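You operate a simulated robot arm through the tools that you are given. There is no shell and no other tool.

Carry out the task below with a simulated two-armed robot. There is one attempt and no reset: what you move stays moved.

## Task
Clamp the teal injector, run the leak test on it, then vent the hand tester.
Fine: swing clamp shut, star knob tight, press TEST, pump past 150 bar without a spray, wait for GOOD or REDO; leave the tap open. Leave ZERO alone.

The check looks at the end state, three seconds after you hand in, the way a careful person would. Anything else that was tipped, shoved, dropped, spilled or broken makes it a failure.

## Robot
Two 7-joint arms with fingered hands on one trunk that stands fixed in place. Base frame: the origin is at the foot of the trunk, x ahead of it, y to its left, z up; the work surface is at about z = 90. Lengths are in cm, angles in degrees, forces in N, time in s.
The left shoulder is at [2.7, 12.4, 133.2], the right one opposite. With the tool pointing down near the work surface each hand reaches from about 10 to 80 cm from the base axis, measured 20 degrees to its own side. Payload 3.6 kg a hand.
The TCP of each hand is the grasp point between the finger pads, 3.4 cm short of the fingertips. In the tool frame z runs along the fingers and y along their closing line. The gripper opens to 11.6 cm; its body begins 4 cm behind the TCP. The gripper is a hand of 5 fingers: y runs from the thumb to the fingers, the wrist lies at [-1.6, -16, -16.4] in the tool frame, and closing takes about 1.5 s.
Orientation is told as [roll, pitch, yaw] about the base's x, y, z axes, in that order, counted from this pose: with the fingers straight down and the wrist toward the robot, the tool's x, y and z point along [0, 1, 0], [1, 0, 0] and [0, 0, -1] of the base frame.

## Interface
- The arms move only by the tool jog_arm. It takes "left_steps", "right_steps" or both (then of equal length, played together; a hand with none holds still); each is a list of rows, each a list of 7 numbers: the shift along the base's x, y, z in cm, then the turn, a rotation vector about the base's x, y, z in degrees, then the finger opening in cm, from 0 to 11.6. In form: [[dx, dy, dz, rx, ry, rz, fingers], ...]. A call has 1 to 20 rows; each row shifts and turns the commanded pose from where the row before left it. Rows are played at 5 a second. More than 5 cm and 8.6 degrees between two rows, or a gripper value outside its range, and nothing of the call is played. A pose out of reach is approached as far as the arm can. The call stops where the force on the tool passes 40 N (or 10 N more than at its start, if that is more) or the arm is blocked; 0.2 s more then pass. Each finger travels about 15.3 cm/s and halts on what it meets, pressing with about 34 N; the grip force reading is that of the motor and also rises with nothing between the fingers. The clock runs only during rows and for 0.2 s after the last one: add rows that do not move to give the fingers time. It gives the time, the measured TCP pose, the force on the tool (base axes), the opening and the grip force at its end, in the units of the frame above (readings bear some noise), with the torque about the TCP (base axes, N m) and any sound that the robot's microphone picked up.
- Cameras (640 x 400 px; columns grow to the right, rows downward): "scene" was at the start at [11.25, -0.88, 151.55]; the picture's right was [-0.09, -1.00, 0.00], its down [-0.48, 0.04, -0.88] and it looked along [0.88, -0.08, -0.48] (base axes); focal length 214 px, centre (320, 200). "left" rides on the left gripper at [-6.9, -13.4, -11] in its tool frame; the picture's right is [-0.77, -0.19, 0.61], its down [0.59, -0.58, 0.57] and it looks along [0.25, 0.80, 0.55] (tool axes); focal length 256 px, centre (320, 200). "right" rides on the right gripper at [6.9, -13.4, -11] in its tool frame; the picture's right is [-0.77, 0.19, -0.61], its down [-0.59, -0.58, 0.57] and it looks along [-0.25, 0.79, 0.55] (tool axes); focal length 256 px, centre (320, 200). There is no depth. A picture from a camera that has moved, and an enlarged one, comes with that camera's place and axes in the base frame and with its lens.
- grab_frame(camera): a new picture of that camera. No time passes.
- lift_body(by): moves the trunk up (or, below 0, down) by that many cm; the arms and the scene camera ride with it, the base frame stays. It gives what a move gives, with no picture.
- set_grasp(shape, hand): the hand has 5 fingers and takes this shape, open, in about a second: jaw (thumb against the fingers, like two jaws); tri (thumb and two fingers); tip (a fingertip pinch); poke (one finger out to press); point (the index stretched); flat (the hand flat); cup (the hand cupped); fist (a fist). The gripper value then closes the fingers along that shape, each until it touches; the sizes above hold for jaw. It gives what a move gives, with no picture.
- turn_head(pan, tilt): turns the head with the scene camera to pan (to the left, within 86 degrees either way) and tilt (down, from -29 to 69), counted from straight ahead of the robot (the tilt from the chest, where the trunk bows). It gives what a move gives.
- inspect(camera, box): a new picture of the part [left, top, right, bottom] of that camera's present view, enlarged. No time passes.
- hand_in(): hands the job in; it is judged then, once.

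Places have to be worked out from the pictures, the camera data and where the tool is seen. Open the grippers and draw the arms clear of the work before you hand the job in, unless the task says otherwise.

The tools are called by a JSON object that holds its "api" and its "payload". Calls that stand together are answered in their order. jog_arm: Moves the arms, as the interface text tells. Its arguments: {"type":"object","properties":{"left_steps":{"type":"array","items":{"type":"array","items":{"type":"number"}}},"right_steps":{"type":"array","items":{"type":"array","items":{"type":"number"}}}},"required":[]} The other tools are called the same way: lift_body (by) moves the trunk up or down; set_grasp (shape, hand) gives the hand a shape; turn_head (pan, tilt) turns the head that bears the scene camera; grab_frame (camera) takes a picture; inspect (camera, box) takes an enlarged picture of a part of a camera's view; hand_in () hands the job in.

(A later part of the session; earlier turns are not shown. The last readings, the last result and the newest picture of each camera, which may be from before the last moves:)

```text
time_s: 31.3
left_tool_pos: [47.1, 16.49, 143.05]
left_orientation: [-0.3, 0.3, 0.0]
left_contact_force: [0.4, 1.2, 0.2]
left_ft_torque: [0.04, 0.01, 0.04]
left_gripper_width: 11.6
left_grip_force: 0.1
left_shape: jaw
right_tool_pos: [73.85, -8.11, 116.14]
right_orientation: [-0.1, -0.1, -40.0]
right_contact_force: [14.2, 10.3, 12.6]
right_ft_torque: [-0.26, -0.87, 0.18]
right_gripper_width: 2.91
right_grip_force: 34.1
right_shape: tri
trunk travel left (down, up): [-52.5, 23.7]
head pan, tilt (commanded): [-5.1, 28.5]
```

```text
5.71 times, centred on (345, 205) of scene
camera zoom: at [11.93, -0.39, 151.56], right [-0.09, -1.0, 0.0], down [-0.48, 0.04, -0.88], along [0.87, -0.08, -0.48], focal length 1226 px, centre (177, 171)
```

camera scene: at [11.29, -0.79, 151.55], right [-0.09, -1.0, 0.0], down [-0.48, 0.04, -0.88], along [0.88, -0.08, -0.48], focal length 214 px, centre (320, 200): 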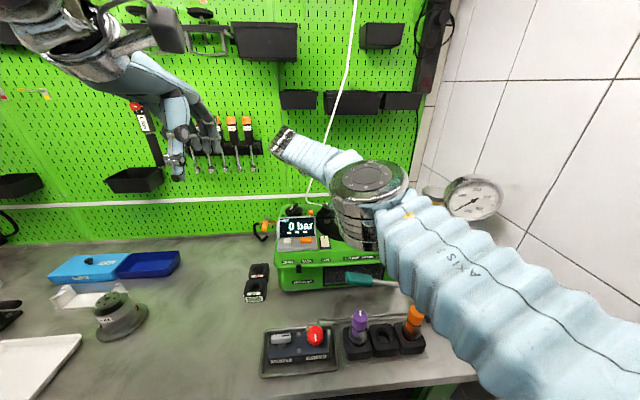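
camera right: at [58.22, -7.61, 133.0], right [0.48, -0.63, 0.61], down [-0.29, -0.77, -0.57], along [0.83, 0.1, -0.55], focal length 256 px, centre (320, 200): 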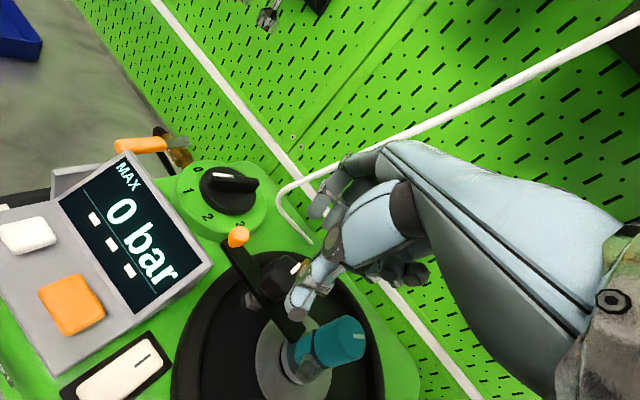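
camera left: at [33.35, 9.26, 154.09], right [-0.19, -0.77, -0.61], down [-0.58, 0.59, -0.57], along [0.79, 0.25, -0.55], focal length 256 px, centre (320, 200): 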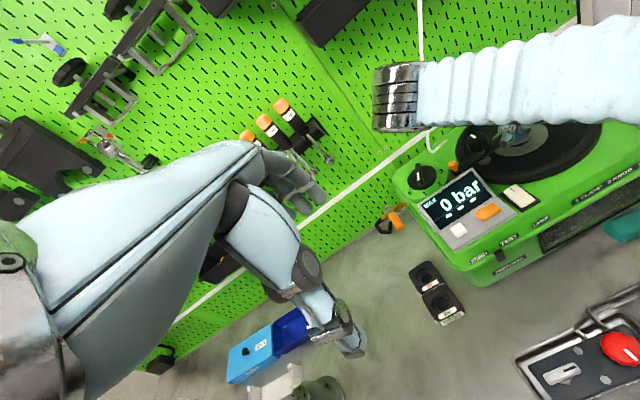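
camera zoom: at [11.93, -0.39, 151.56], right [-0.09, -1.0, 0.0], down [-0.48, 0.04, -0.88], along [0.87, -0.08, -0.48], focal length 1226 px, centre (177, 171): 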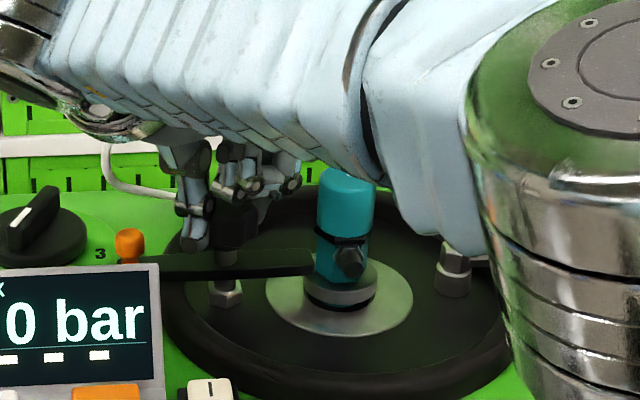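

Stroke one is done. I'll open, rise a little, and look at the knob's white mark.

{"api": "jog_arm", "payload": {"right_steps": [[0, 0, 0, 0, 0, 0, 7], [0, 0, 0, 0, 0, 0, 7], [-0.3, -0.2, 1.5, 0, 0, 8, 7], [-0.1, -0.1, 1.5, 0, 0, 8, 7], [0, 0, 1.5, 0, 0, 8, 7], [0, 0, 1.5, 0, 0, 8, 7], [0, 0, 0, 0, 0, 8, 7], [0, 0, 0, 0, 0, 8, 7], [0, 0, 0, 0, 0, 8, 7], [0, 0, 0, 0, 0, 4, 7], [0, 0, 0, 0, 0, 0, 7]]}}

{"api": "inspect", "payload": {"camera": "right", "box": [200, 180, 420, 340]}}

{"api": "inspect", "payload": {"camera": "scene", "box": [305, 170, 385, 240]}}

{"api": "inspect", "payload": {"camera": "left", "box": [430, 80, 560, 180]}}

```text
time_s: 33.7
left_tool_pos: [46.62, 16.17, 143.07]
left_orientation: [0.0, 0.0, -0.1]
left_contact_force: [0.5, -0.3, 0.1]
left_ft_torque: [0.0, -0.04, -0.03]
left_gripper_width: 11.61
left_grip_force: 0.2
left_shape: jaw
right_tool_pos: [72.88, -8.8, 122.17]
right_orientation: [0.0, 0.1, 20.1]
right_contact_force: [0.2, 0.3, 0.1]
right_ft_torque: [-0.02, -0.01, -0.01]
right_gripper_width: 6.97
right_grip_force: 0.2
right_shape: tri
trunk travel left (down, up): [-52.5, 23.7]
head pan, tilt (commanded): [-5.1, 28.5]
```

```text
2.50 times, centred on (310, 260) of right
camera zoom: at [57.9, -6.89, 133.22], right [0.44, -0.66, 0.61], down [-0.34, -0.75, -0.57], along [0.83, 0.04, -0.55], focal length 640 px, centre (345, 50)
```

zoom: 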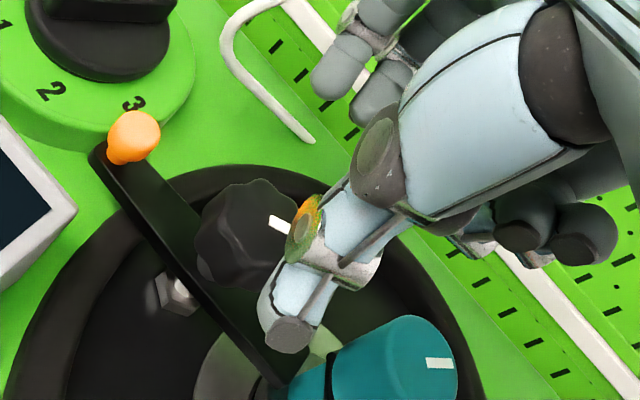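

```text
5.71 times, centred on (345, 205) of scene
camera zoom: at [11.25, -0.83, 151.55], right [-0.09, -1.0, 0.0], down [-0.48, 0.04, -0.88], along [0.88, -0.08, -0.48], focal length 1226 px, centre (177, 171)
```

zoom: 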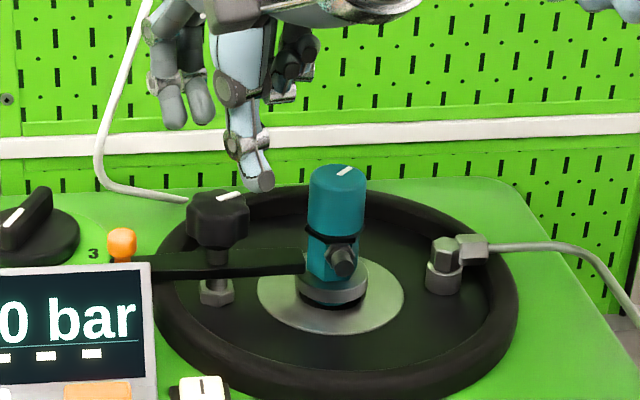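

```text
4.00 times, centred on (495, 130) of left
camera zoom: at [33.31, 9.22, 154.11], right [-0.19, -0.77, -0.61], down [-0.58, 0.59, -0.57], along [0.8, 0.25, -0.55], focal length 1024 px, centre (-380, 480)
```

zoom: 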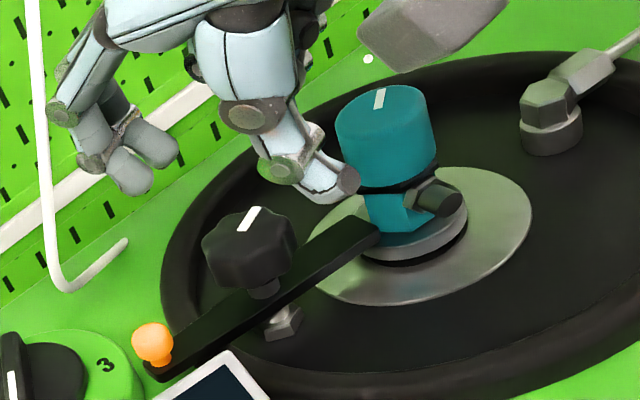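

The mark shows the knob turned clockwise by about 55–60° with the bar unmoved. I'll do a second full stroke: down, grip, turn 64°, release.

{"api": "jog_arm", "payload": {"right_steps": [[0.2, 0.15, -1.5, 0, 0, 0, 7], [0.1, 0.1, -1.5, 0, 0, 0, 7], [0.1, 0.1, -1.5, 0, 0, 0, 7], [0, 0, -1.4, 0, 0, 0, 7], [0, 0, 0, 0, 0, 0, 3], [0, 0, 0, 0, 0, 0, 2], [0, 0, 0, 0, 0, 0, 2], [0, 0, 0, 0, 0, -8, 2], [0, 0, 0, 0, 0, -8, 2], [0, 0, 0, 0, 0, -8, 2], [0, 0, 0, 0, 0, -8, 2], [0, 0, 0, 0, 0, -8, 2], [0, 0, 0, 0, 0, -8, 2], [0, 0, 0, 0, 0, -8, 2], [0, 0, 0, 0, 0, -8, 2]]}}

{"api": "inspect", "payload": {"camera": "right", "box": [200, 160, 420, 320]}}

```text
time_s: 36.9
left_tool_pos: [47.19, 16.45, 143.15]
left_orientation: [-0.3, 0.3, 0.0]
left_contact_force: [0.7, 0.3, -0.5]
left_ft_torque: [-0.03, -0.01, 0.04]
left_gripper_width: 11.58
left_grip_force: 0.0
left_shape: jaw
right_tool_pos: [73.96, -7.92, 116.18]
right_orientation: [-0.2, 0.0, -44.2]
right_contact_force: [7.8, 10.1, 4.1]
right_ft_torque: [-0.19, -0.78, 0.46]
right_gripper_width: 2.75
right_grip_force: 33.6
right_shape: tri
trunk travel left (down, up): [-52.5, 23.7]
head pan, tilt (commanded): [-5.1, 28.5]
```

```text
2.50 times, centred on (310, 240) of right
camera zoom: at [69.12, 6.38, 127.24], right [-0.4, -0.68, 0.61], down [-0.83, -0.02, -0.56], along [0.4, -0.73, -0.55], focal length 640 px, centre (345, 100)
```

zoom: 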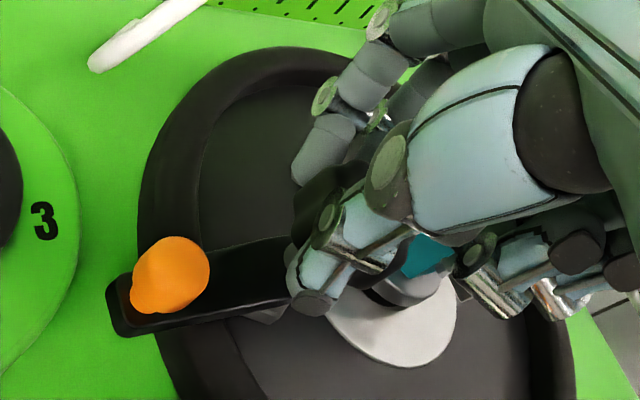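

The torque about z rose from 0.18 to 0.46 N·m, a sign of tightening. I'll release, lift, swing back and check the mark.

{"api": "jog_arm", "payload": {"right_steps": [[0, 0, 0, 0, 0, 0, 7], [0, 0, 0, 0, 0, 0, 7], [-0.3, -0.3, 1.5, 0, 0, 8, 7], [-0.3, -0.2, 1.5, 0, 0, 8, 7], [0, 0, 1.5, 0, 0, 8, 7], [0, 0, 1.5, 0, 0, 8, 7], [0, 0, 0, 0, 0, 8, 7], [0, 0, 0, 0, 0, 8, 7], [0, 0, 0, 0, 0, 8, 7], [0, 0, 0, 0, 0, 8, 7], [0, 0, 0, 0, 0, 0, 7]]}}

{"api": "inspect", "payload": {"camera": "scene", "box": [305, 170, 385, 240]}}

{"api": "inspect", "payload": {"camera": "left", "box": [430, 80, 560, 180]}}

```text
time_s: 39.3
left_tool_pos: [46.67, 16.06, 143.16]
left_orientation: [0.0, 0.0, -0.1]
left_contact_force: [-0.4, 0.8, -0.5]
left_ft_torque: [0.0, 0.04, 0.01]
left_gripper_width: 11.57
left_grip_force: 0.0
left_shape: jaw
right_tool_pos: [72.66, -8.98, 122.25]
right_orientation: [0.0, -0.1, 20.0]
right_contact_force: [0.5, -0.2, 0.4]
right_ft_torque: [-0.01, 0.01, 0.01]
right_gripper_width: 6.98
right_grip_force: 0.0
right_shape: tri
trunk travel left (down, up): [-52.5, 23.7]
head pan, tilt (commanded): [-5.1, 28.5]
```

```text
5.71 times, centred on (345, 205) of scene
camera zoom: at [11.26, -0.79, 151.55], right [-0.09, -1.0, 0.0], down [-0.48, 0.04, -0.88], along [0.88, -0.08, -0.48], focal length 1226 px, centre (177, 171)
```

zoom: 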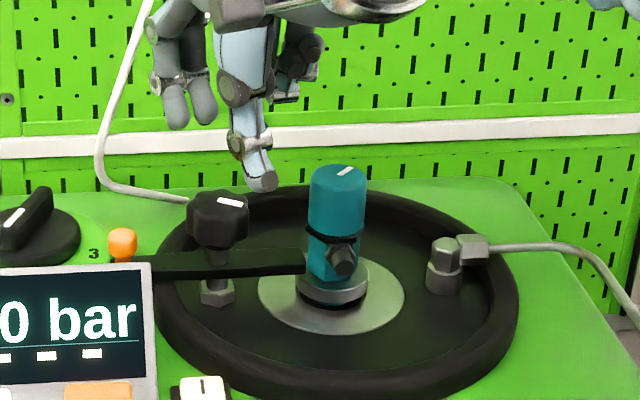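

```text
4.00 times, centred on (495, 130) of left
camera zoom: at [33.31, 9.26, 154.1], right [-0.19, -0.77, -0.61], down [-0.58, 0.59, -0.57], along [0.8, 0.25, -0.55], focal length 1024 px, centre (-380, 480)
```

zoom: 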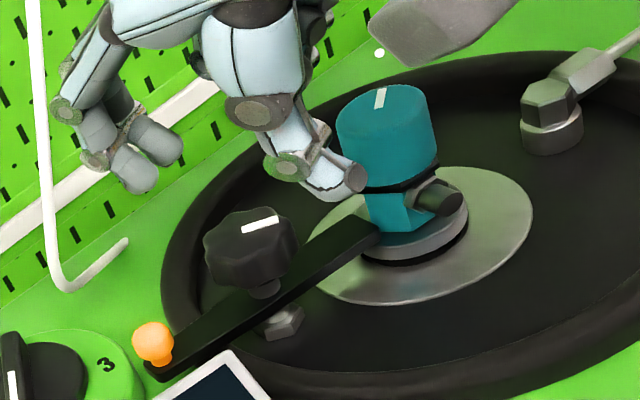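

The mark only advanced another ~40°, with some finger slip, so it's getting tight. One more stroke will show whether it still turns.

{"api": "jog_arm", "payload": {"right_steps": [[0.3, 0.25, -1.5, 0, 0, 0, 7], [0.2, 0.15, -1.5, 0, 0, 0, 7], [0.1, 0.1, -1.5, 0, 0, 0, 7], [0, 0, -1.6, 0, 0, 0, 7], [0, 0, 0, 0, 0, 0, 3], [0, 0, 0, 0, 0, 0, 1], [0, 0, 0, 0, 0, 0, 1], [0, 0, 0, 0, 0, -8, 1], [0, 0, 0, 0, 0, -8, 1], [0, 0, 0, 0, 0, -8, 1], [0, 0, 0, 0, 0, -8, 1]]}}

{"api": "inspect", "payload": {"camera": "right", "box": [200, 160, 420, 320]}}

{"api": "inspect", "payload": {"camera": "scene", "box": [305, 170, 385, 240]}}

```text
time_s: 41.7
left_tool_pos: [47.0, 16.77, 142.99]
left_orientation: [-0.3, 0.2, 0.1]
left_contact_force: [-1.1, 0.2, 0.2]
left_ft_torque: [0.02, 0.02, 0.0]
left_gripper_width: 11.58
left_grip_force: 0.1
left_shape: jaw
right_tool_pos: [73.55, -7.39, 116.2]
right_orientation: [0.1, 0.0, -11.7]
right_contact_force: [8.0, 22.9, -2.1]
right_ft_torque: [0.57, -0.57, 0.66]
right_gripper_width: 2.49
right_grip_force: 34.8
right_shape: tri
trunk travel left (down, up): [-52.5, 23.7]
head pan, tilt (commanded): [-5.1, 28.5]
```

```text
2.50 times, centred on (310, 240) of right
camera zoom: at [61.75, 2.05, 127.24], right [0.03, -0.79, 0.61], down [-0.68, -0.46, -0.57], along [0.73, -0.4, -0.55], focal length 640 px, centre (345, 100)
```

zoom: 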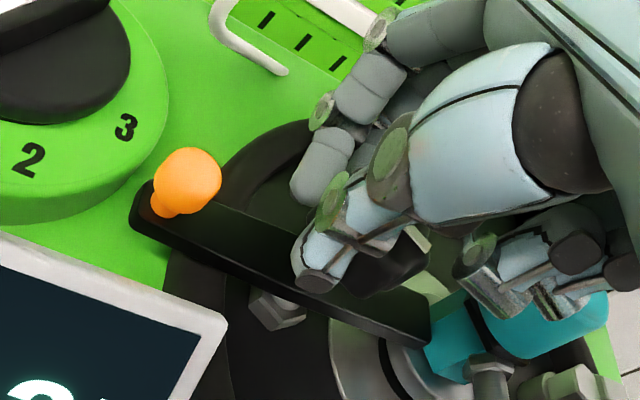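

```text
5.71 times, centred on (345, 205) of scene
camera zoom: at [11.6, 0.06, 151.55], right [-0.08, -1.0, 0.01], down [-0.48, 0.03, -0.88], along [0.87, -0.07, -0.48], focal length 1226 px, centre (177, 171)
```

zoom: 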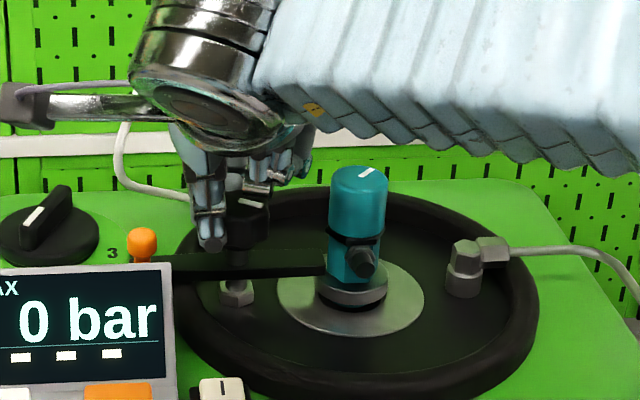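

The knob no longer turns easily: 0.66 N·m and a 23 N side force. I'll add a little more rotation to be sure it's hard against its stop.

{"api": "jog_arm", "payload": {"right_steps": [[0, -0.3, 0, 0, 0, -6, 0], [0, -0.3, 0, 0, 0, -6, 0], [0, 0, 0, 0, 0, -6, 0]]}}

{"api": "inspect", "payload": {"camera": "scene", "box": [320, 190, 370, 230]}}

{"api": "inspect", "payload": {"camera": "right", "box": [200, 160, 420, 320]}}

```text
time_s: 42.5
left_tool_pos: [48.0, 18.09, 142.91]
left_orientation: [-0.6, 0.1, 0.0]
left_contact_force: [-0.2, 0.0, -0.3]
left_ft_torque: [0.03, -0.04, 0.06]
left_gripper_width: 11.6
left_grip_force: 0.1
left_shape: jaw
right_tool_pos: [74.57, -7.13, 115.98]
right_orientation: [-0.5, 0.0, -29.7]
right_contact_force: [12.7, 25.3, 5.5]
right_ft_torque: [0.52, -0.55, 0.52]
right_gripper_width: 2.18
right_grip_force: 33.5
right_shape: tri
trunk travel left (down, up): [-52.5, 23.7]
head pan, tilt (commanded): [-5.1, 28.5]
```

```text
10.00 times, centred on (345, 210) of scene
camera zoom: at [14.25, 4.28, 151.8], right [-0.08, -1.0, 0.03], down [-0.49, 0.01, -0.87], along [0.87, -0.08, -0.49], focal length 2145 px, centre (70, 100)
```

zoom: 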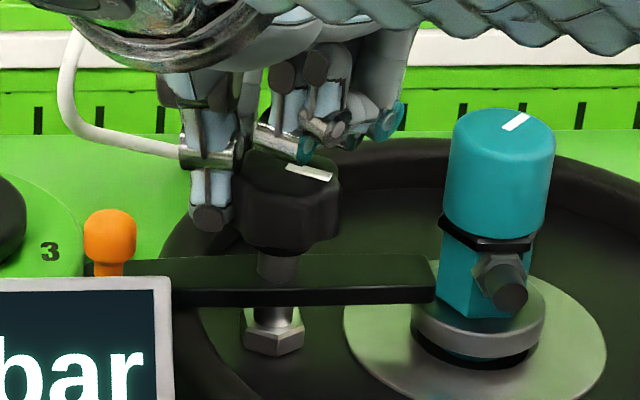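

```text
2.50 times, centred on (310, 240) of right
camera zoom: at [66.35, 5.65, 127.02], right [-0.22, -0.76, 0.62], down [-0.8, -0.23, -0.56], along [0.57, -0.61, -0.55], focal length 640 px, centre (345, 100)
```

zoom: 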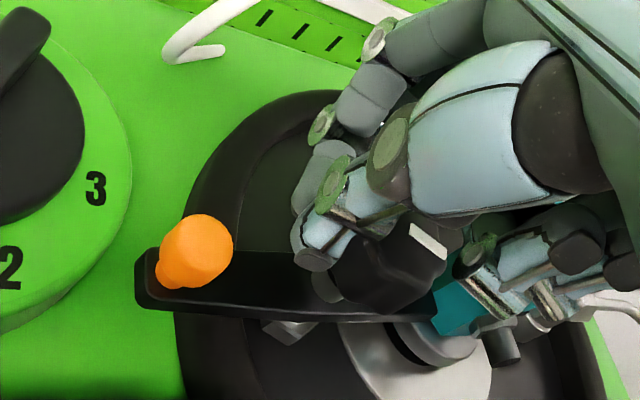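

The thumb is sliding off the knob and the trunk is twisting under the side load, so I'll stop here. I'll open, lift straight up and look at the knob.

{"api": "jog_arm", "payload": {"right_steps": [[0, 0, 0, 0, 0, 0, 7], [0, 0, 0, 0, 0, 0, 7], [0, 0, 1.5, 0, 0, 0, 7], [0, 0, 1.5, 0, 0, 0, 7], [0, 0, 1.5, 0, 0, 0, 7], [0, 0, 1.5, 0, 0, 0, 7], [0, 0, 0, 0, 0, 0, 7]]}}

{"api": "inspect", "payload": {"camera": "scene", "box": [315, 180, 385, 236]}}

{"api": "inspect", "payload": {"camera": "right", "box": [180, 160, 420, 340]}}

{"api": "grab_frame", "payload": {"camera": "scene"}}

```text
time_s: 42.8
left_tool_pos: [44.71, 14.19, 143.96]
left_orientation: [2.4, -2.5, -1.4]
left_contact_force: [-0.7, 0.0, -0.9]
left_ft_torque: [-0.03, -0.09, 0.04]
left_gripper_width: 11.59
left_grip_force: 0.0
left_shape: jaw
right_tool_pos: [73.69, -14.22, 117.69]
right_orientation: [2.5, -1.5, -37.3]
right_contact_force: [-0.1, -0.3, -0.9]
right_ft_torque: [0.02, -0.04, 0.03]
right_gripper_width: 6.2
right_grip_force: 0.1
right_shape: tri
trunk travel left (down, up): [-52.5, 23.7]
head pan, tilt (commanded): [-5.1, 28.5]
stopped in row 1 (right hand): the arm was blocked; the commanded pose is now the measured one
```

```text
7.14 times, centred on (350, 208) of scene
camera zoom: at [14.87, 6.71, 151.88], right [-0.09, -0.99, 0.05], down [-0.5, 0.0, -0.87], along [0.86, -0.1, -0.49], focal length 1532 px, centre (106, 143)
```

zoom: 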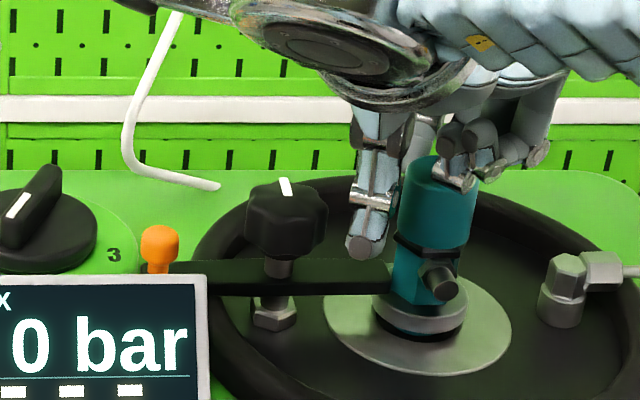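

```text
2.22 times, centred on (300, 250) of right
camera zoom: at [66.57, -0.73, 128.64], right [-0.35, -0.74, 0.58], down [-0.79, -0.11, -0.61], along [0.51, -0.67, -0.54], focal length 569 px, centre (364, 89)
```

zoom: 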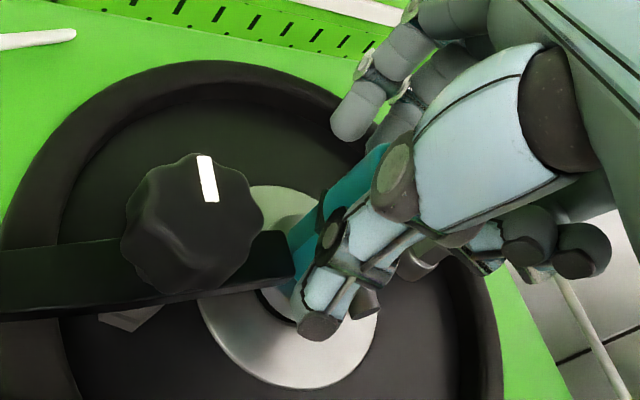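

```text
taken
camera scene: at [14.87, 6.71, 151.88], right [-0.09, -0.99, 0.05], down [-0.5, 0.0, -0.87], along [0.86, -0.1, -0.49], focal length 214 px, centre (320, 200)
```

scene: 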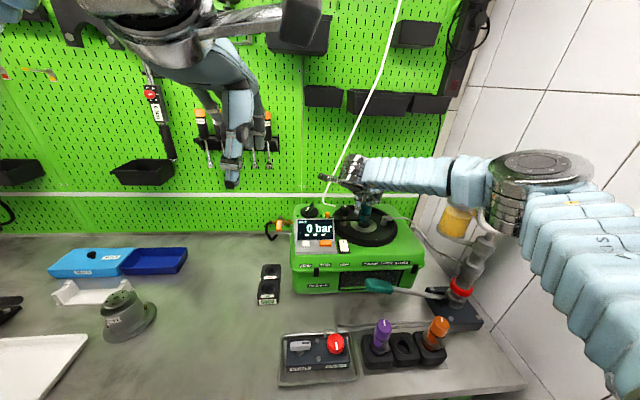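

On release the hand sprang sideways to the injector, and the knob mark is back at its starting direction. I need to see exactly where the fingers are before moving.

{"api": "inspect", "payload": {"camera": "scene", "box": [345, 180, 385, 220]}}

{"api": "inspect", "payload": {"camera": "right", "box": [260, 180, 400, 320]}}

{"api": "grab_frame", "payload": {"camera": "left"}}

```text
10.00 times, centred on (365, 200) of scene
camera zoom: at [14.87, 6.71, 151.88], right [-0.09, -0.99, 0.05], down [-0.5, 0.0, -0.87], along [0.86, -0.1, -0.49], focal length 2145 px, centre (-130, 200)
```

zoom: 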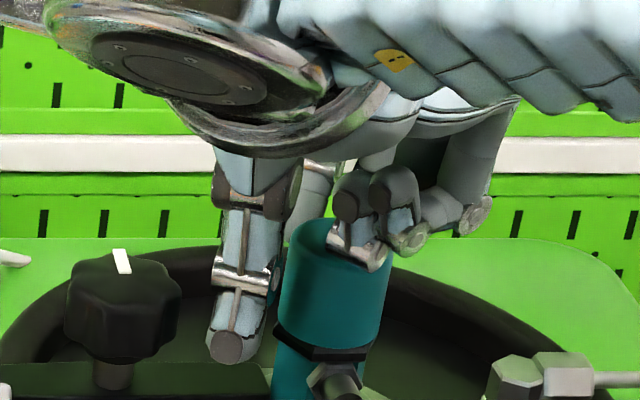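

```text
2.86 times, centred on (330, 250) of right
camera zoom: at [66.57, -0.73, 128.64], right [-0.35, -0.74, 0.58], down [-0.79, -0.11, -0.61], along [0.51, -0.67, -0.54], focal length 731 px, centre (291, 57)
```

zoom: 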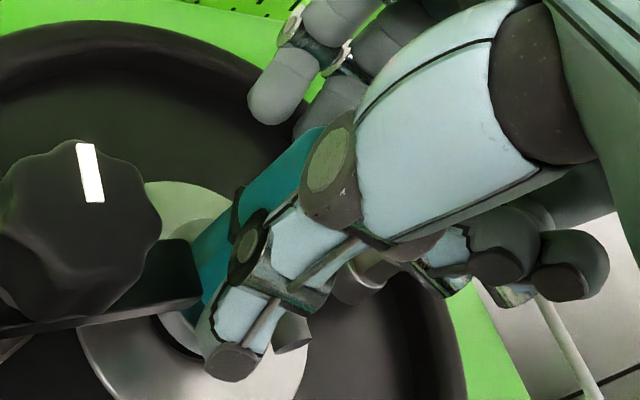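

```text
taken
camera left: at [30.71, 7.13, 153.95], right [-0.18, -0.74, -0.65], down [-0.54, 0.63, -0.56], along [0.82, 0.25, -0.51], focal length 256 px, centre (320, 200)
```

left: 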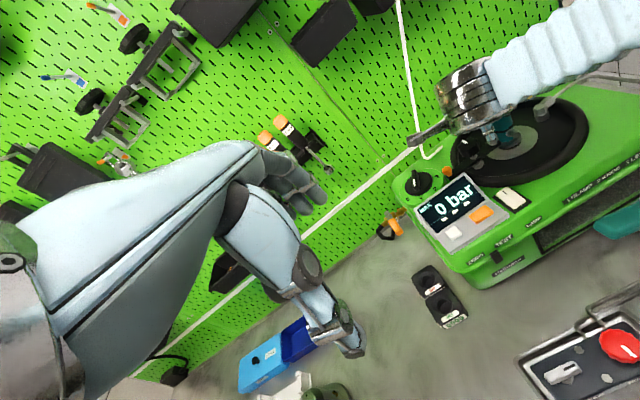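

The injector still looks upright, sitting between thumb and fingers. I'll widen the fingers and go straight up.

{"api": "jog_arm", "payload": {"right_steps": [[0, 0, 0.6, 0, 0, 0, 9], [0, 0, 1.5, 0, 0, 0, 9], [0, 0, 2.5, 0, 0, 0, 9], [0, 0, 3, 0, 0, 0, 9], [0, 0, 3, 0, 0, 0, 9], [0, 0, 0, 0, 0, 0, 9]]}}

{"api": "inspect", "payload": {"camera": "scene", "box": [310, 170, 390, 236]}}

{"api": "grab_frame", "payload": {"camera": "scene"}}

```text
time_s: 43.2
left_tool_pos: [39.17, 1.9, 145.24]
left_orientation: [8.1, -5.0, -2.0]
left_contact_force: [-0.8, -3.2, -4.2]
left_ft_torque: [0.26, -0.15, -0.02]
left_gripper_width: 11.59
left_grip_force: 0.1
left_shape: jaw
right_tool_pos: [69.07, -23.66, 117.66]
right_orientation: [7.4, 0.0, -36.7]
right_contact_force: [0.3, -1.4, -4.1]
right_ft_torque: [0.12, -0.11, 0.07]
right_gripper_width: 8.99
right_grip_force: 0.1
right_shape: tri
trunk travel left (down, up): [-52.5, 23.7]
head pan, tilt (commanded): [-5.1, 28.5]
stopped in row 1 (left hand): the arm was blocked; the commanded pose is now the measured one
```

```text
6.06 times, centred on (350, 203) of scene
camera zoom: at [10.94, -2.62, 151.55], right [-0.1, -1.0, -0.01], down [-0.47, 0.06, -0.88], along [0.88, -0.08, -0.48], focal length 1300 px, centre (138, 182)
```

zoom: 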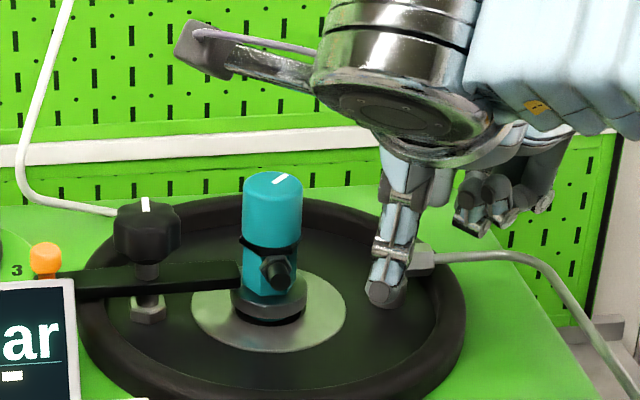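

```text
taken
camera scene: at [10.94, -2.62, 151.55], right [-0.1, -1.0, -0.01], down [-0.47, 0.06, -0.88], along [0.88, -0.08, -0.48], focal length 214 px, centre (320, 200)
```

scene: 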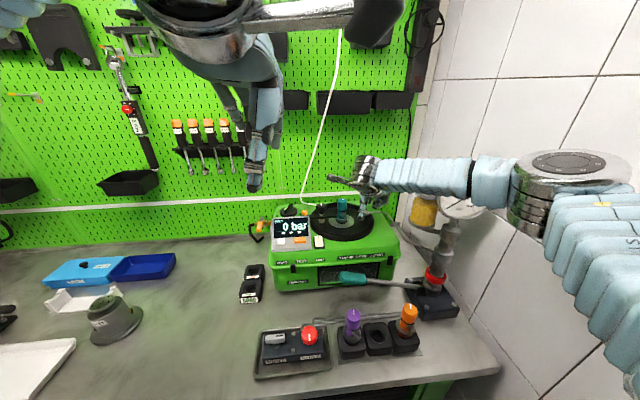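

The hand swept past the injector, which still stands, and is now near the pipe fitting at [69, -23.7, 117.7] while the trunk settles. I'll play short rows with a small lift to let the motion die out.

{"api": "jog_arm", "payload": {"right_steps": [[0, 0, 0.5, 0, 0, 0, 9], [0, 0, 1, 0, 0, 0, 9]]}}

{"api": "grab_frame", "payload": {"camera": "scene"}}

{"api": "inspect", "payload": {"camera": "scene", "box": [310, 170, 410, 246]}}

```text
time_s: 43.7
left_tool_pos: [38.75, 7.98, 142.47]
left_orientation: [7.0, -3.8, -11.2]
left_contact_force: [0.6, -0.7, -0.4]
left_ft_torque: [0.04, 0.03, 0.05]
left_gripper_width: 11.59
left_grip_force: 0.0
left_shape: jaw
right_tool_pos: [70.41, -11.95, 120.61]
right_orientation: [3.4, -3.9, -36.5]
right_contact_force: [0.3, -0.9, 1.0]
right_ft_torque: [0.12, 0.02, 0.06]
right_gripper_width: 9.02
right_grip_force: 0.0
right_shape: tri
trunk travel left (down, up): [-52.5, 23.7]
head pan, tilt (commanded): [-5.1, 28.5]
stopped in row 2 (left hand): the arm was blocked; the commanded pose is now the measured one
```

```text
taken
camera scene: at [11.69, -6.44, 151.73], right [-0.08, -1.0, -0.04], down [-0.48, 0.07, -0.88], along [0.87, -0.05, -0.48], focal length 214 px, centre (320, 200)
```

scene: 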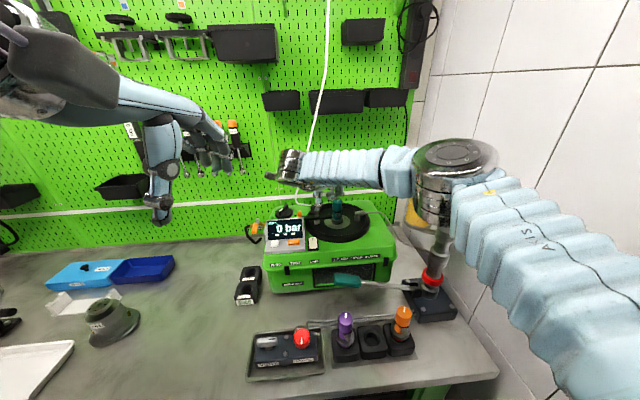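

```text
5.26 times, centred on (360, 208) of scene
camera zoom: at [11.69, -6.44, 151.73], right [-0.08, -1.0, -0.04], down [-0.48, 0.07, -0.88], along [0.87, -0.05, -0.48], focal length 1129 px, centre (110, 158)
```

zoom: 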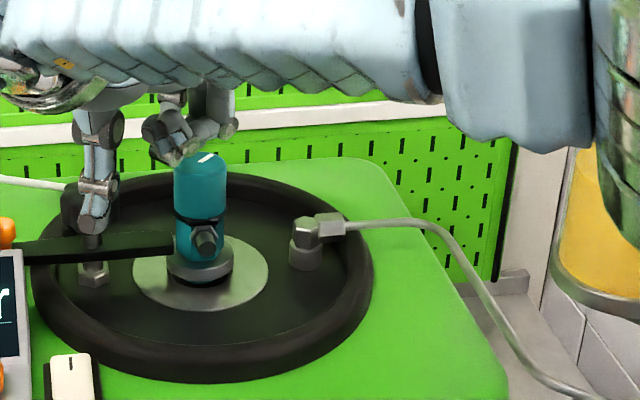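

The body is still swaying and the hand is back at [70.4, -12, 120.6]; the injector is intact. I'll keep raising the hand to get well clear while it settles.

{"api": "jog_arm", "payload": {"right_steps": [[0, 0, 2.5, 0, 0, 0, 9], [0, 0, 2.5, 0, 0, 0, 9], [0, 0, 2.5, 0, 0, 0, 9]]}}

{"api": "inspect", "payload": {"camera": "scene", "box": [310, 170, 410, 246]}}

```text
time_s: 44.1
left_tool_pos: [39.54, 22.56, 141.37]
left_orientation: [1.0, -3.7, -3.8]
left_contact_force: [1.4, 4.5, 1.1]
left_ft_torque: [-0.16, 0.08, 0.13]
left_gripper_width: 11.6
left_grip_force: 0.1
left_shape: jaw
right_tool_pos: [70.16, -2.09, 121.8]
right_orientation: [-0.4, -5.9, -34.9]
right_contact_force: [-0.1, 0.9, 0.6]
right_ft_torque: [-0.01, -0.04, 0.09]
right_gripper_width: 9.02
right_grip_force: 0.1
right_shape: tri
trunk travel left (down, up): [-52.5, 23.7]
head pan, tilt (commanded): [-5.1, 28.5]
stopped in row 1 (left hand): the arm was blocked; the commanded pose is now the measured one
```

```text
5.26 times, centred on (360, 208) of scene
camera zoom: at [11.1, 8.49, 151.88], right [-0.08, -1.0, 0.06], down [-0.48, -0.02, -0.88], along [0.88, -0.1, -0.47], focal length 1129 px, centre (110, 158)
```

zoom: 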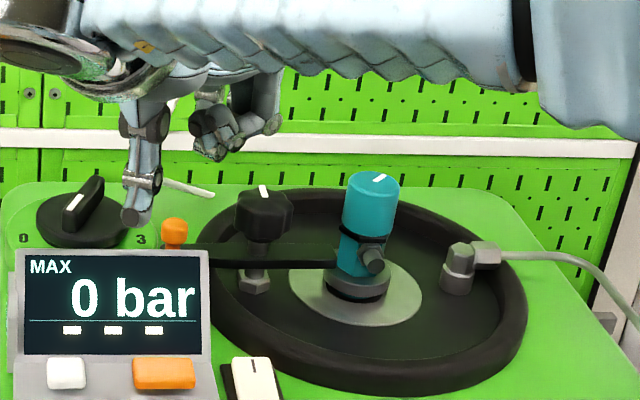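

The hand is above everything (tips about z=118) but the trunk is still swinging. I'll lift once more.

{"api": "jog_arm", "payload": {"right_steps": [[0, 0, 4.5, 0, 0, 0, 9]]}}

```text
time_s: 44.5
left_tool_pos: [41.33, 15.6, 143.99]
left_orientation: [4.6, -8.1, 7.3]
left_contact_force: [-0.9, 0.8, -0.9]
left_ft_torque: [-0.09, -0.01, -0.06]
left_gripper_width: 11.6
left_grip_force: 0.1
left_shape: jaw
right_tool_pos: [68.94, -13.44, 121.4]
right_orientation: [4.0, -1.2, -32.6]
right_contact_force: [-0.7, 0.8, -0.5]
right_ft_torque: [-0.06, -0.11, -0.05]
right_gripper_width: 9.0
right_grip_force: 0.0
right_shape: tri
trunk travel left (down, up): [-52.5, 23.7]
head pan, tilt (commanded): [-5.1, 28.5]
stopped in row 1 (left hand): the arm was blocked; the commanded pose is now the measured one
```

The lift was cut short by the sway. I'll pass time with the head held still, so the trunk can settle without new arm commands.

{"api": "turn_head", "payload": {"pan": -5.1, "tilt": 28.5}}

{"api": "inspect", "payload": {"camera": "scene", "box": [290, 150, 410, 246]}}

```text
time_s: 45.1
left_tool_pos: [38.47, 4.52, 142.33]
left_orientation: [12.0, -5.1, -8.9]
left_contact_force: [-0.2, -1.7, -0.5]
left_ft_torque: [0.08, -0.07, 0.04]
left_gripper_width: 11.61
left_grip_force: 0.2
left_shape: jaw
right_tool_pos: [69.68, -18.0, 124.03]
right_orientation: [5.3, -2.8, -38.0]
right_contact_force: [0.2, -2.9, 1.6]
right_ft_torque: [0.18, 0.13, 0.08]
right_gripper_width: 9.03
right_grip_force: 0.1
right_shape: tri
trunk travel left (down, up): [-52.5, 23.7]
head pan, tilt (commanded): [-5.1, 28.5]
```

```text
4.17 times, centred on (350, 198) of scene
camera zoom: at [11.22, -10.79, 151.81], right [-0.09, -0.99, -0.07], down [-0.47, 0.1, -0.87], along [0.88, -0.05, -0.48], focal length 894 px, centre (195, 208)
```

zoom: 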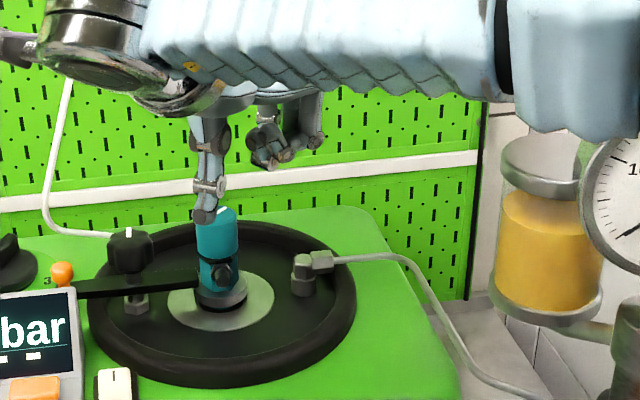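

Time passed without a reset and the hand is at z=124, above the injector. I'll keep passing time the same way and watch whether the sway dies down.

{"api": "turn_head", "payload": {"pan": -5.1, "tilt": 28.5}}

{"api": "grab_frame", "payload": {"camera": "scene"}}

```text
time_s: 45.7
left_tool_pos: [41.2, 20.82, 143.53]
left_orientation: [3.2, -7.8, 7.5]
left_contact_force: [1.7, 4.2, 0.2]
left_ft_torque: [-0.26, 0.14, -0.1]
left_gripper_width: 11.61
left_grip_force: 0.1
left_shape: jaw
right_tool_pos: [69.74, -9.41, 122.84]
right_orientation: [2.4, -3.0, -33.7]
right_contact_force: [0.1, 1.0, 1.4]
right_ft_torque: [0.0, 0.03, 0.05]
right_gripper_width: 9.03
right_grip_force: 0.0
right_shape: tri
trunk travel left (down, up): [-52.5, 23.7]
head pan, tilt (commanded): [-5.1, 28.5]
```

```text
taken
camera scene: at [11.46, 12.08, 151.86], right [-0.08, -0.99, 0.08], down [-0.48, -0.04, -0.88], along [0.88, -0.11, -0.47], focal length 214 px, centre (320, 200)
```

scene: 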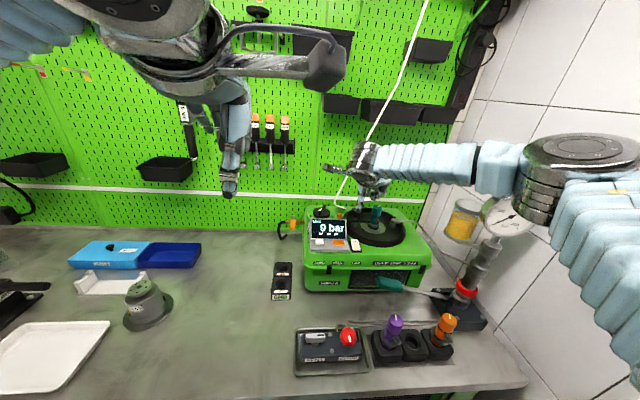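

The sway isn't dying down: the camera is now at y=+12. I'll raise the trunk 12 cm, which carries both hands clear and gives the motion time to settle.

{"api": "lift_body", "payload": {"by": 12}}

{"api": "grab_frame", "payload": {"camera": "scene"}}

```text
time_s: 46.0
left_tool_pos: [41.2, 3.88, 145.59]
left_orientation: [7.5, -10.6, 8.6]
left_contact_force: [-1.4, 0.7, -0.5]
left_ft_torque: [-0.05, -0.21, -0.13]
left_gripper_width: 11.6
left_grip_force: 0.0
left_shape: jaw
right_tool_pos: [67.83, -25.69, 119.34]
right_orientation: [8.3, 1.4, -33.8]
right_contact_force: [-0.3, -2.4, 2.5]
right_ft_torque: [0.04, 0.08, -0.09]
right_gripper_width: 8.99
right_grip_force: 0.0
right_shape: tri
trunk travel left (down, up): [-52.8, 23.5]
head pan, tilt (commanded): [-5.1, 28.5]
stopped: the arm was blocked; the commanded pose is now the measured one
```

```text
taken
camera scene: at [10.84, -0.53, 151.86], right [-0.1, -0.99, 0.0], down [-0.47, 0.05, -0.88], along [0.88, -0.09, -0.47], focal length 214 px, centre (320, 200)
```

scene: 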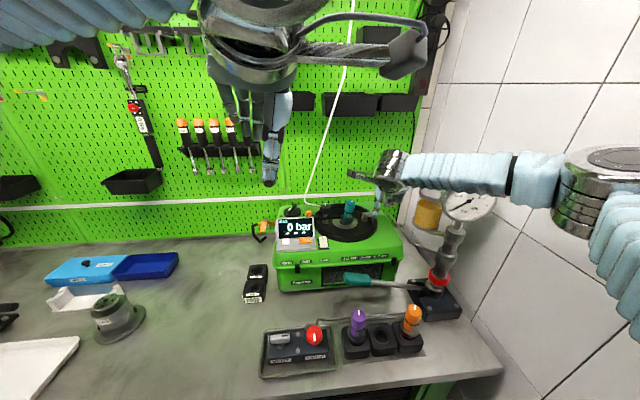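

The lift was blocked by the same sway. I'll pass more time with the head held still and compare camera positions to see if it decays.

{"api": "turn_head", "payload": {"pan": -5.1, "tilt": 28.5}}

{"api": "inspect", "payload": {"camera": "scene", "box": [290, 150, 410, 246]}}

```text
time_s: 46.6
left_tool_pos: [39.6, 5.77, 141.91]
left_orientation: [10.3, -6.7, -0.9]
left_contact_force: [0.6, 0.5, 0.2]
left_ft_torque: [-0.04, 0.04, 0.03]
left_gripper_width: 11.61
left_grip_force: 0.2
left_shape: jaw
right_tool_pos: [68.72, -17.73, 121.61]
right_orientation: [5.8, -1.5, -33.9]
right_contact_force: [1.9, 2.2, 0.3]
right_ft_torque: [-0.1, 0.04, -0.02]
right_gripper_width: 8.98
right_grip_force: 0.0
right_shape: tri
trunk travel left (down, up): [-52.8, 23.5]
head pan, tilt (commanded): [-5.1, 28.5]
```

```text
4.17 times, centred on (350, 198) of scene
camera zoom: at [11.5, -6.67, 152.0], right [-0.09, -1.0, -0.04], down [-0.48, 0.08, -0.88], along [0.87, -0.06, -0.48], focal length 894 px, centre (195, 208)
```

zoom: 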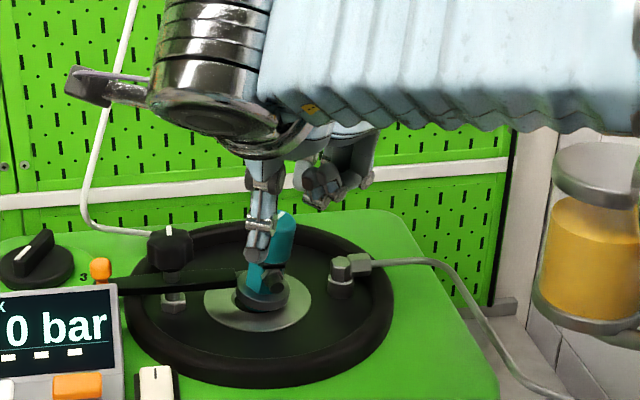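

The thumb is now against the injector and it looks tilted; I'll look closely.

{"api": "inspect", "payload": {"camera": "scene", "box": [325, 190, 365, 226]}}

{"api": "inspect", "payload": {"camera": "right", "box": [180, 160, 420, 340]}}

{"api": "inspect", "payload": {"camera": "left", "box": [400, 60, 600, 200]}}

```text
11.11 times, centred on (345, 208) of scene
camera zoom: at [11.5, -6.67, 152.0], right [-0.09, -1.0, -0.04], down [-0.48, 0.08, -0.88], along [0.87, -0.06, -0.48], focal length 2383 px, centre (42, 111)
```

zoom: 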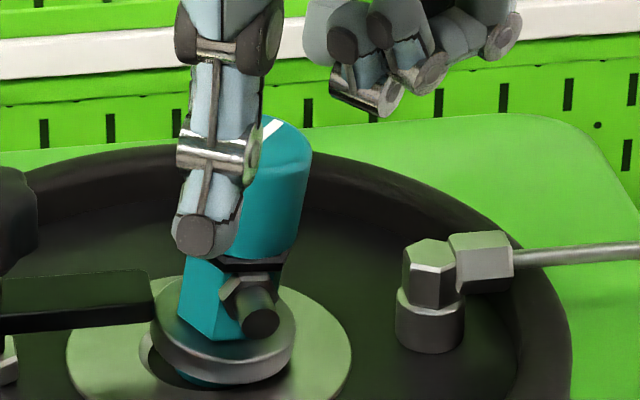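

```text
2.22 times, centred on (300, 250) of right
camera zoom: at [60.58, -5.28, 132.92], right [-0.32, -0.78, 0.53], down [-0.76, -0.13, -0.64], along [0.57, -0.61, -0.56], focal length 569 px, centre (364, 89)
```

zoom: 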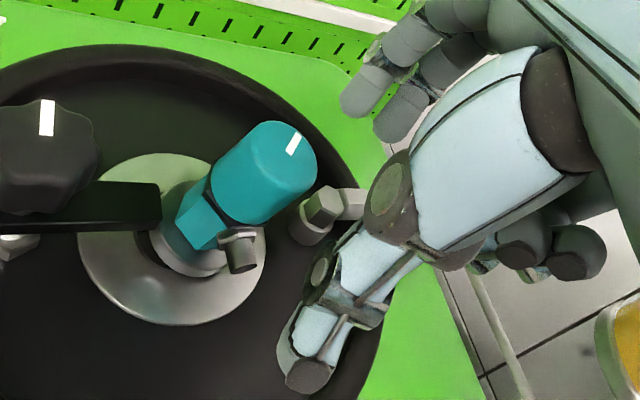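

```text
2.86 times, centred on (500, 130) of left
camera zoom: at [25.08, -2.8, 149.85], right [-0.11, -0.65, -0.76], down [-0.51, 0.69, -0.51], along [0.85, 0.33, -0.41], focal length 731 px, centre (-194, 400)
```

zoom: 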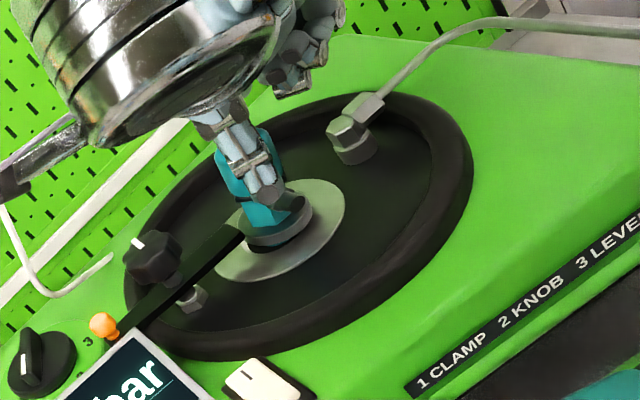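

The injector is leaning about 15–20° in its seat, apparently nudged by the fingertips passing over its cap. I must get this hand higher now, so I'll command a lift straight up.

{"api": "jog_arm", "payload": {"right_steps": [[0, 0, 5, 0, 0, 0, 9], [0, 0, 5, 0, 0, 0, 9], [0, 0, 3, 0, 0, 0, 9]]}}

{"api": "inspect", "payload": {"camera": "scene", "box": [290, 150, 410, 246]}}

```text
time_s: 46.9
left_tool_pos: [40.08, 21.06, 142.63]
left_orientation: [3.3, -8.0, 7.2]
left_contact_force: [0.5, 4.7, 2.4]
left_ft_torque: [-0.21, 0.13, 0.08]
left_gripper_width: 11.62
left_grip_force: 0.1
left_shape: jaw
right_tool_pos: [68.32, -6.15, 123.9]
right_orientation: [1.9, -2.8, -30.7]
right_contact_force: [0.8, 1.3, 1.3]
right_ft_torque: [0.0, 0.01, 0.09]
right_gripper_width: 9.0
right_grip_force: 0.0
right_shape: tri
trunk travel left (down, up): [-52.8, 23.5]
head pan, tilt (commanded): [-5.1, 28.5]
stopped in row 1 (left hand): the arm was blocked; the commanded pose is now the measured one
```

```text
4.17 times, centred on (350, 198) of scene
camera zoom: at [10.52, 9.56, 152.17], right [-0.07, -1.0, 0.07], down [-0.47, -0.02, -0.88], along [0.88, -0.1, -0.47], focal length 894 px, centre (195, 208)
```

zoom: 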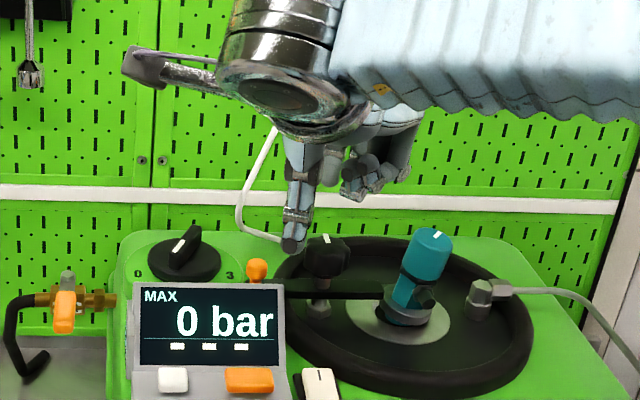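

The injector stays leaning, so I'll have to reseat it later. The hand is at z=123.9, and I'll keep raising it.

{"api": "jog_arm", "payload": {"right_steps": [[0, 0, 5, 0, 0, 0, 9]]}}

```text
time_s: 47.3
left_tool_pos: [42.29, 11.41, 147.39]
left_orientation: [1.1, -13.7, 19.8]
left_contact_force: [-1.3, 0.5, 0.7]
left_ft_torque: [-0.05, -0.04, -0.04]
left_gripper_width: 11.59
left_grip_force: 0.1
left_shape: jaw
right_tool_pos: [67.22, -21.88, 123.26]
right_orientation: [7.0, 1.1, -30.2]
right_contact_force: [-0.5, 0.7, -0.7]
right_ft_torque: [-0.07, -0.05, -0.09]
right_gripper_width: 9.01
right_grip_force: 0.1
right_shape: tri
trunk travel left (down, up): [-52.8, 23.5]
head pan, tilt (commanded): [-5.1, 28.5]
stopped in row 1 (left hand): the arm was blocked; the commanded pose is now the measured one
```

The sway persists. I'll close the right hand into a fist so nothing hangs below it, which also passes time without a new arm command.

{"api": "set_grasp", "payload": {"shape": "fist", "hand": "right"}}

{"api": "grab_frame", "payload": {"camera": "scene"}}

```text
time_s: 48.2
left_tool_pos: [40.51, 18.32, 144.21]
left_orientation: [3.9, -11.5, 14.8]
left_contact_force: [2.9, 11.4, 6.2]
left_ft_torque: [-0.74, 0.51, -0.19]
left_gripper_width: 11.61
left_grip_force: 0.1
left_shape: jaw
right_tool_pos: [67.94, -11.57, 125.28]
right_orientation: [3.8, -1.4, -29.7]
right_contact_force: [2.4, -0.5, 0.2]
right_ft_torque: [0.05, 0.13, 0.1]
right_gripper_width: 0.0
right_grip_force: 0.2
right_shape: fist
trunk travel left (down, up): [-52.8, 23.5]
head pan, tilt (commanded): [-5.1, 28.5]
```

```text
taken
camera scene: at [10.76, 4.14, 151.97], right [-0.08, -1.0, 0.03], down [-0.48, 0.01, -0.88], along [0.88, -0.08, -0.47], focal length 214 px, centre (320, 200)
```

scene: 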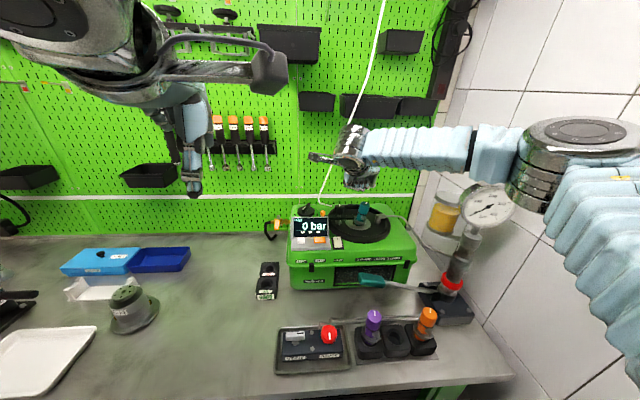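

The fist is formed and the hand is at z=125. I'll pass more time in several head-hold steps and track the sway.

{"api": "turn_head", "payload": {"pan": -5.1, "tilt": 28.5}}

{"api": "turn_head", "payload": {"pan": -5.1, "tilt": 28.5}}

{"api": "turn_head", "payload": {"pan": -5.1, "tilt": 28.5}}

{"api": "grab_frame", "payload": {"camera": "scene"}}

```text
time_s: 48.8
left_tool_pos: [41.48, 4.77, 146.15]
left_orientation: [6.7, -13.6, 15.1]
left_contact_force: [-2.6, -1.0, -1.0]
left_ft_torque: [0.08, -0.18, -0.1]
left_gripper_width: 11.59
left_grip_force: 0.1
left_shape: jaw
right_tool_pos: [67.22, -26.99, 123.22]
right_orientation: [8.8, 1.5, -32.2]
right_contact_force: [-0.2, -4.9, 0.9]
right_ft_torque: [0.32, 0.09, 0.16]
right_gripper_width: 0.02
right_grip_force: 0.1
right_shape: fist
trunk travel left (down, up): [-52.8, 23.5]
head pan, tilt (commanded): [-5.1, 28.5]
```

```text
time_s: 49.4
left_tool_pos: [40.24, 7.05, 142.34]
left_orientation: [10.8, -9.9, 5.2]
left_contact_force: [-0.4, 0.3, 0.5]
left_ft_torque: [0.0, 0.02, 0.06]
left_gripper_width: 11.59
left_grip_force: 0.1
left_shape: jaw
right_tool_pos: [68.33, -18.3, 125.62]
right_orientation: [6.2, -1.3, -32.2]
right_contact_force: [1.7, 2.0, 0.5]
right_ft_torque: [-0.04, 0.05, -0.05]
right_gripper_width: 0.03
right_grip_force: 0.0
right_shape: fist
trunk travel left (down, up): [-52.8, 23.5]
head pan, tilt (commanded): [-5.1, 28.5]
```

```text
time_s: 50.0
left_tool_pos: [42.67, 13.83, 147.33]
left_orientation: [0.3, -13.4, 20.1]
left_contact_force: [0.5, 0.4, 0.9]
left_ft_torque: [-0.09, 0.02, -0.04]
left_gripper_width: 11.6
left_grip_force: 0.1
left_shape: jaw
right_tool_pos: [67.55, -19.7, 123.88]
right_orientation: [6.3, 0.6, -30.1]
right_contact_force: [-0.4, 0.3, -1.3]
right_ft_torque: [-0.05, -0.06, -0.02]
right_gripper_width: 0.0
right_grip_force: 0.1
right_shape: fist
trunk travel left (down, up): [-52.8, 23.5]
head pan, tilt (commanded): [-5.1, 28.5]
```

```text
taken
camera scene: at [11.41, 8.09, 152.14], right [-0.09, -0.99, 0.06], down [-0.48, -0.01, -0.88], along [0.88, -0.1, -0.47], focal length 214 px, centre (320, 200)
```

scene: 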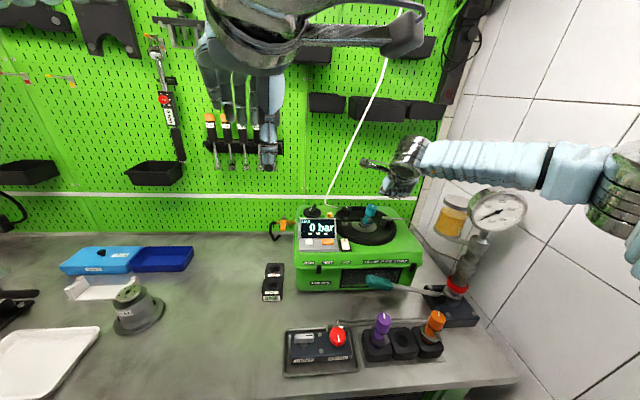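

The sway is sustained rather than fading, maybe because the right arm is so far extended. I'll draw the right hand back toward the body and up, a step at a time.

{"api": "jog_arm", "payload": {"right_steps": [[-3.5, 0, 3.5, 0, 0, 0, 0], [-3.5, 0, 3.5, 0, 0, 0, 0], [-3.5, 0, 3.5, 0, 0, 0, 0], [-3.5, 0, 2, 0, 0, 0, 0]]}}

{"api": "turn_head", "payload": {"pan": -5.1, "tilt": 28.5}}

```text
time_s: 50.3
left_tool_pos: [41.91, -1.15, 146.77]
left_orientation: [8.2, -14.8, 16.3]
left_contact_force: [-0.4, 0.0, 0.7]
left_ft_torque: [0.02, -0.04, -0.16]
left_gripper_width: 11.59
left_grip_force: 0.1
left_shape: jaw
right_tool_pos: [66.73, -30.56, 123.54]
right_orientation: [12.0, 3.1, -29.5]
right_contact_force: [2.2, 44.4, 13.5]
right_ft_torque: [-1.33, 0.36, -1.12]
right_gripper_width: 0.0
right_grip_force: 0.0
right_shape: fist
trunk travel left (down, up): [-52.8, 23.5]
head pan, tilt (commanded): [-5.1, 28.5]
stopped in row 1 (left hand): the arm was blocked; the commanded pose is now the measured one
```

```text
time_s: 50.9
left_tool_pos: [42.01, 9.25, 146.56]
left_orientation: [3.7, -13.3, 17.8]
left_contact_force: [0.9, 0.9, 0.8]
left_ft_torque: [-0.13, 0.1, 0.06]
left_gripper_width: 11.59
left_grip_force: 0.1
left_shape: jaw
right_tool_pos: [66.5, -23.37, 125.09]
right_orientation: [7.6, 1.0, -30.9]
right_contact_force: [0.6, 1.8, -0.3]
right_ft_torque: [-0.08, 0.07, -0.04]
right_gripper_width: 0.0
right_grip_force: 0.1
right_shape: fist
trunk travel left (down, up): [-52.8, 23.5]
head pan, tilt (commanded): [-5.1, 28.5]
```

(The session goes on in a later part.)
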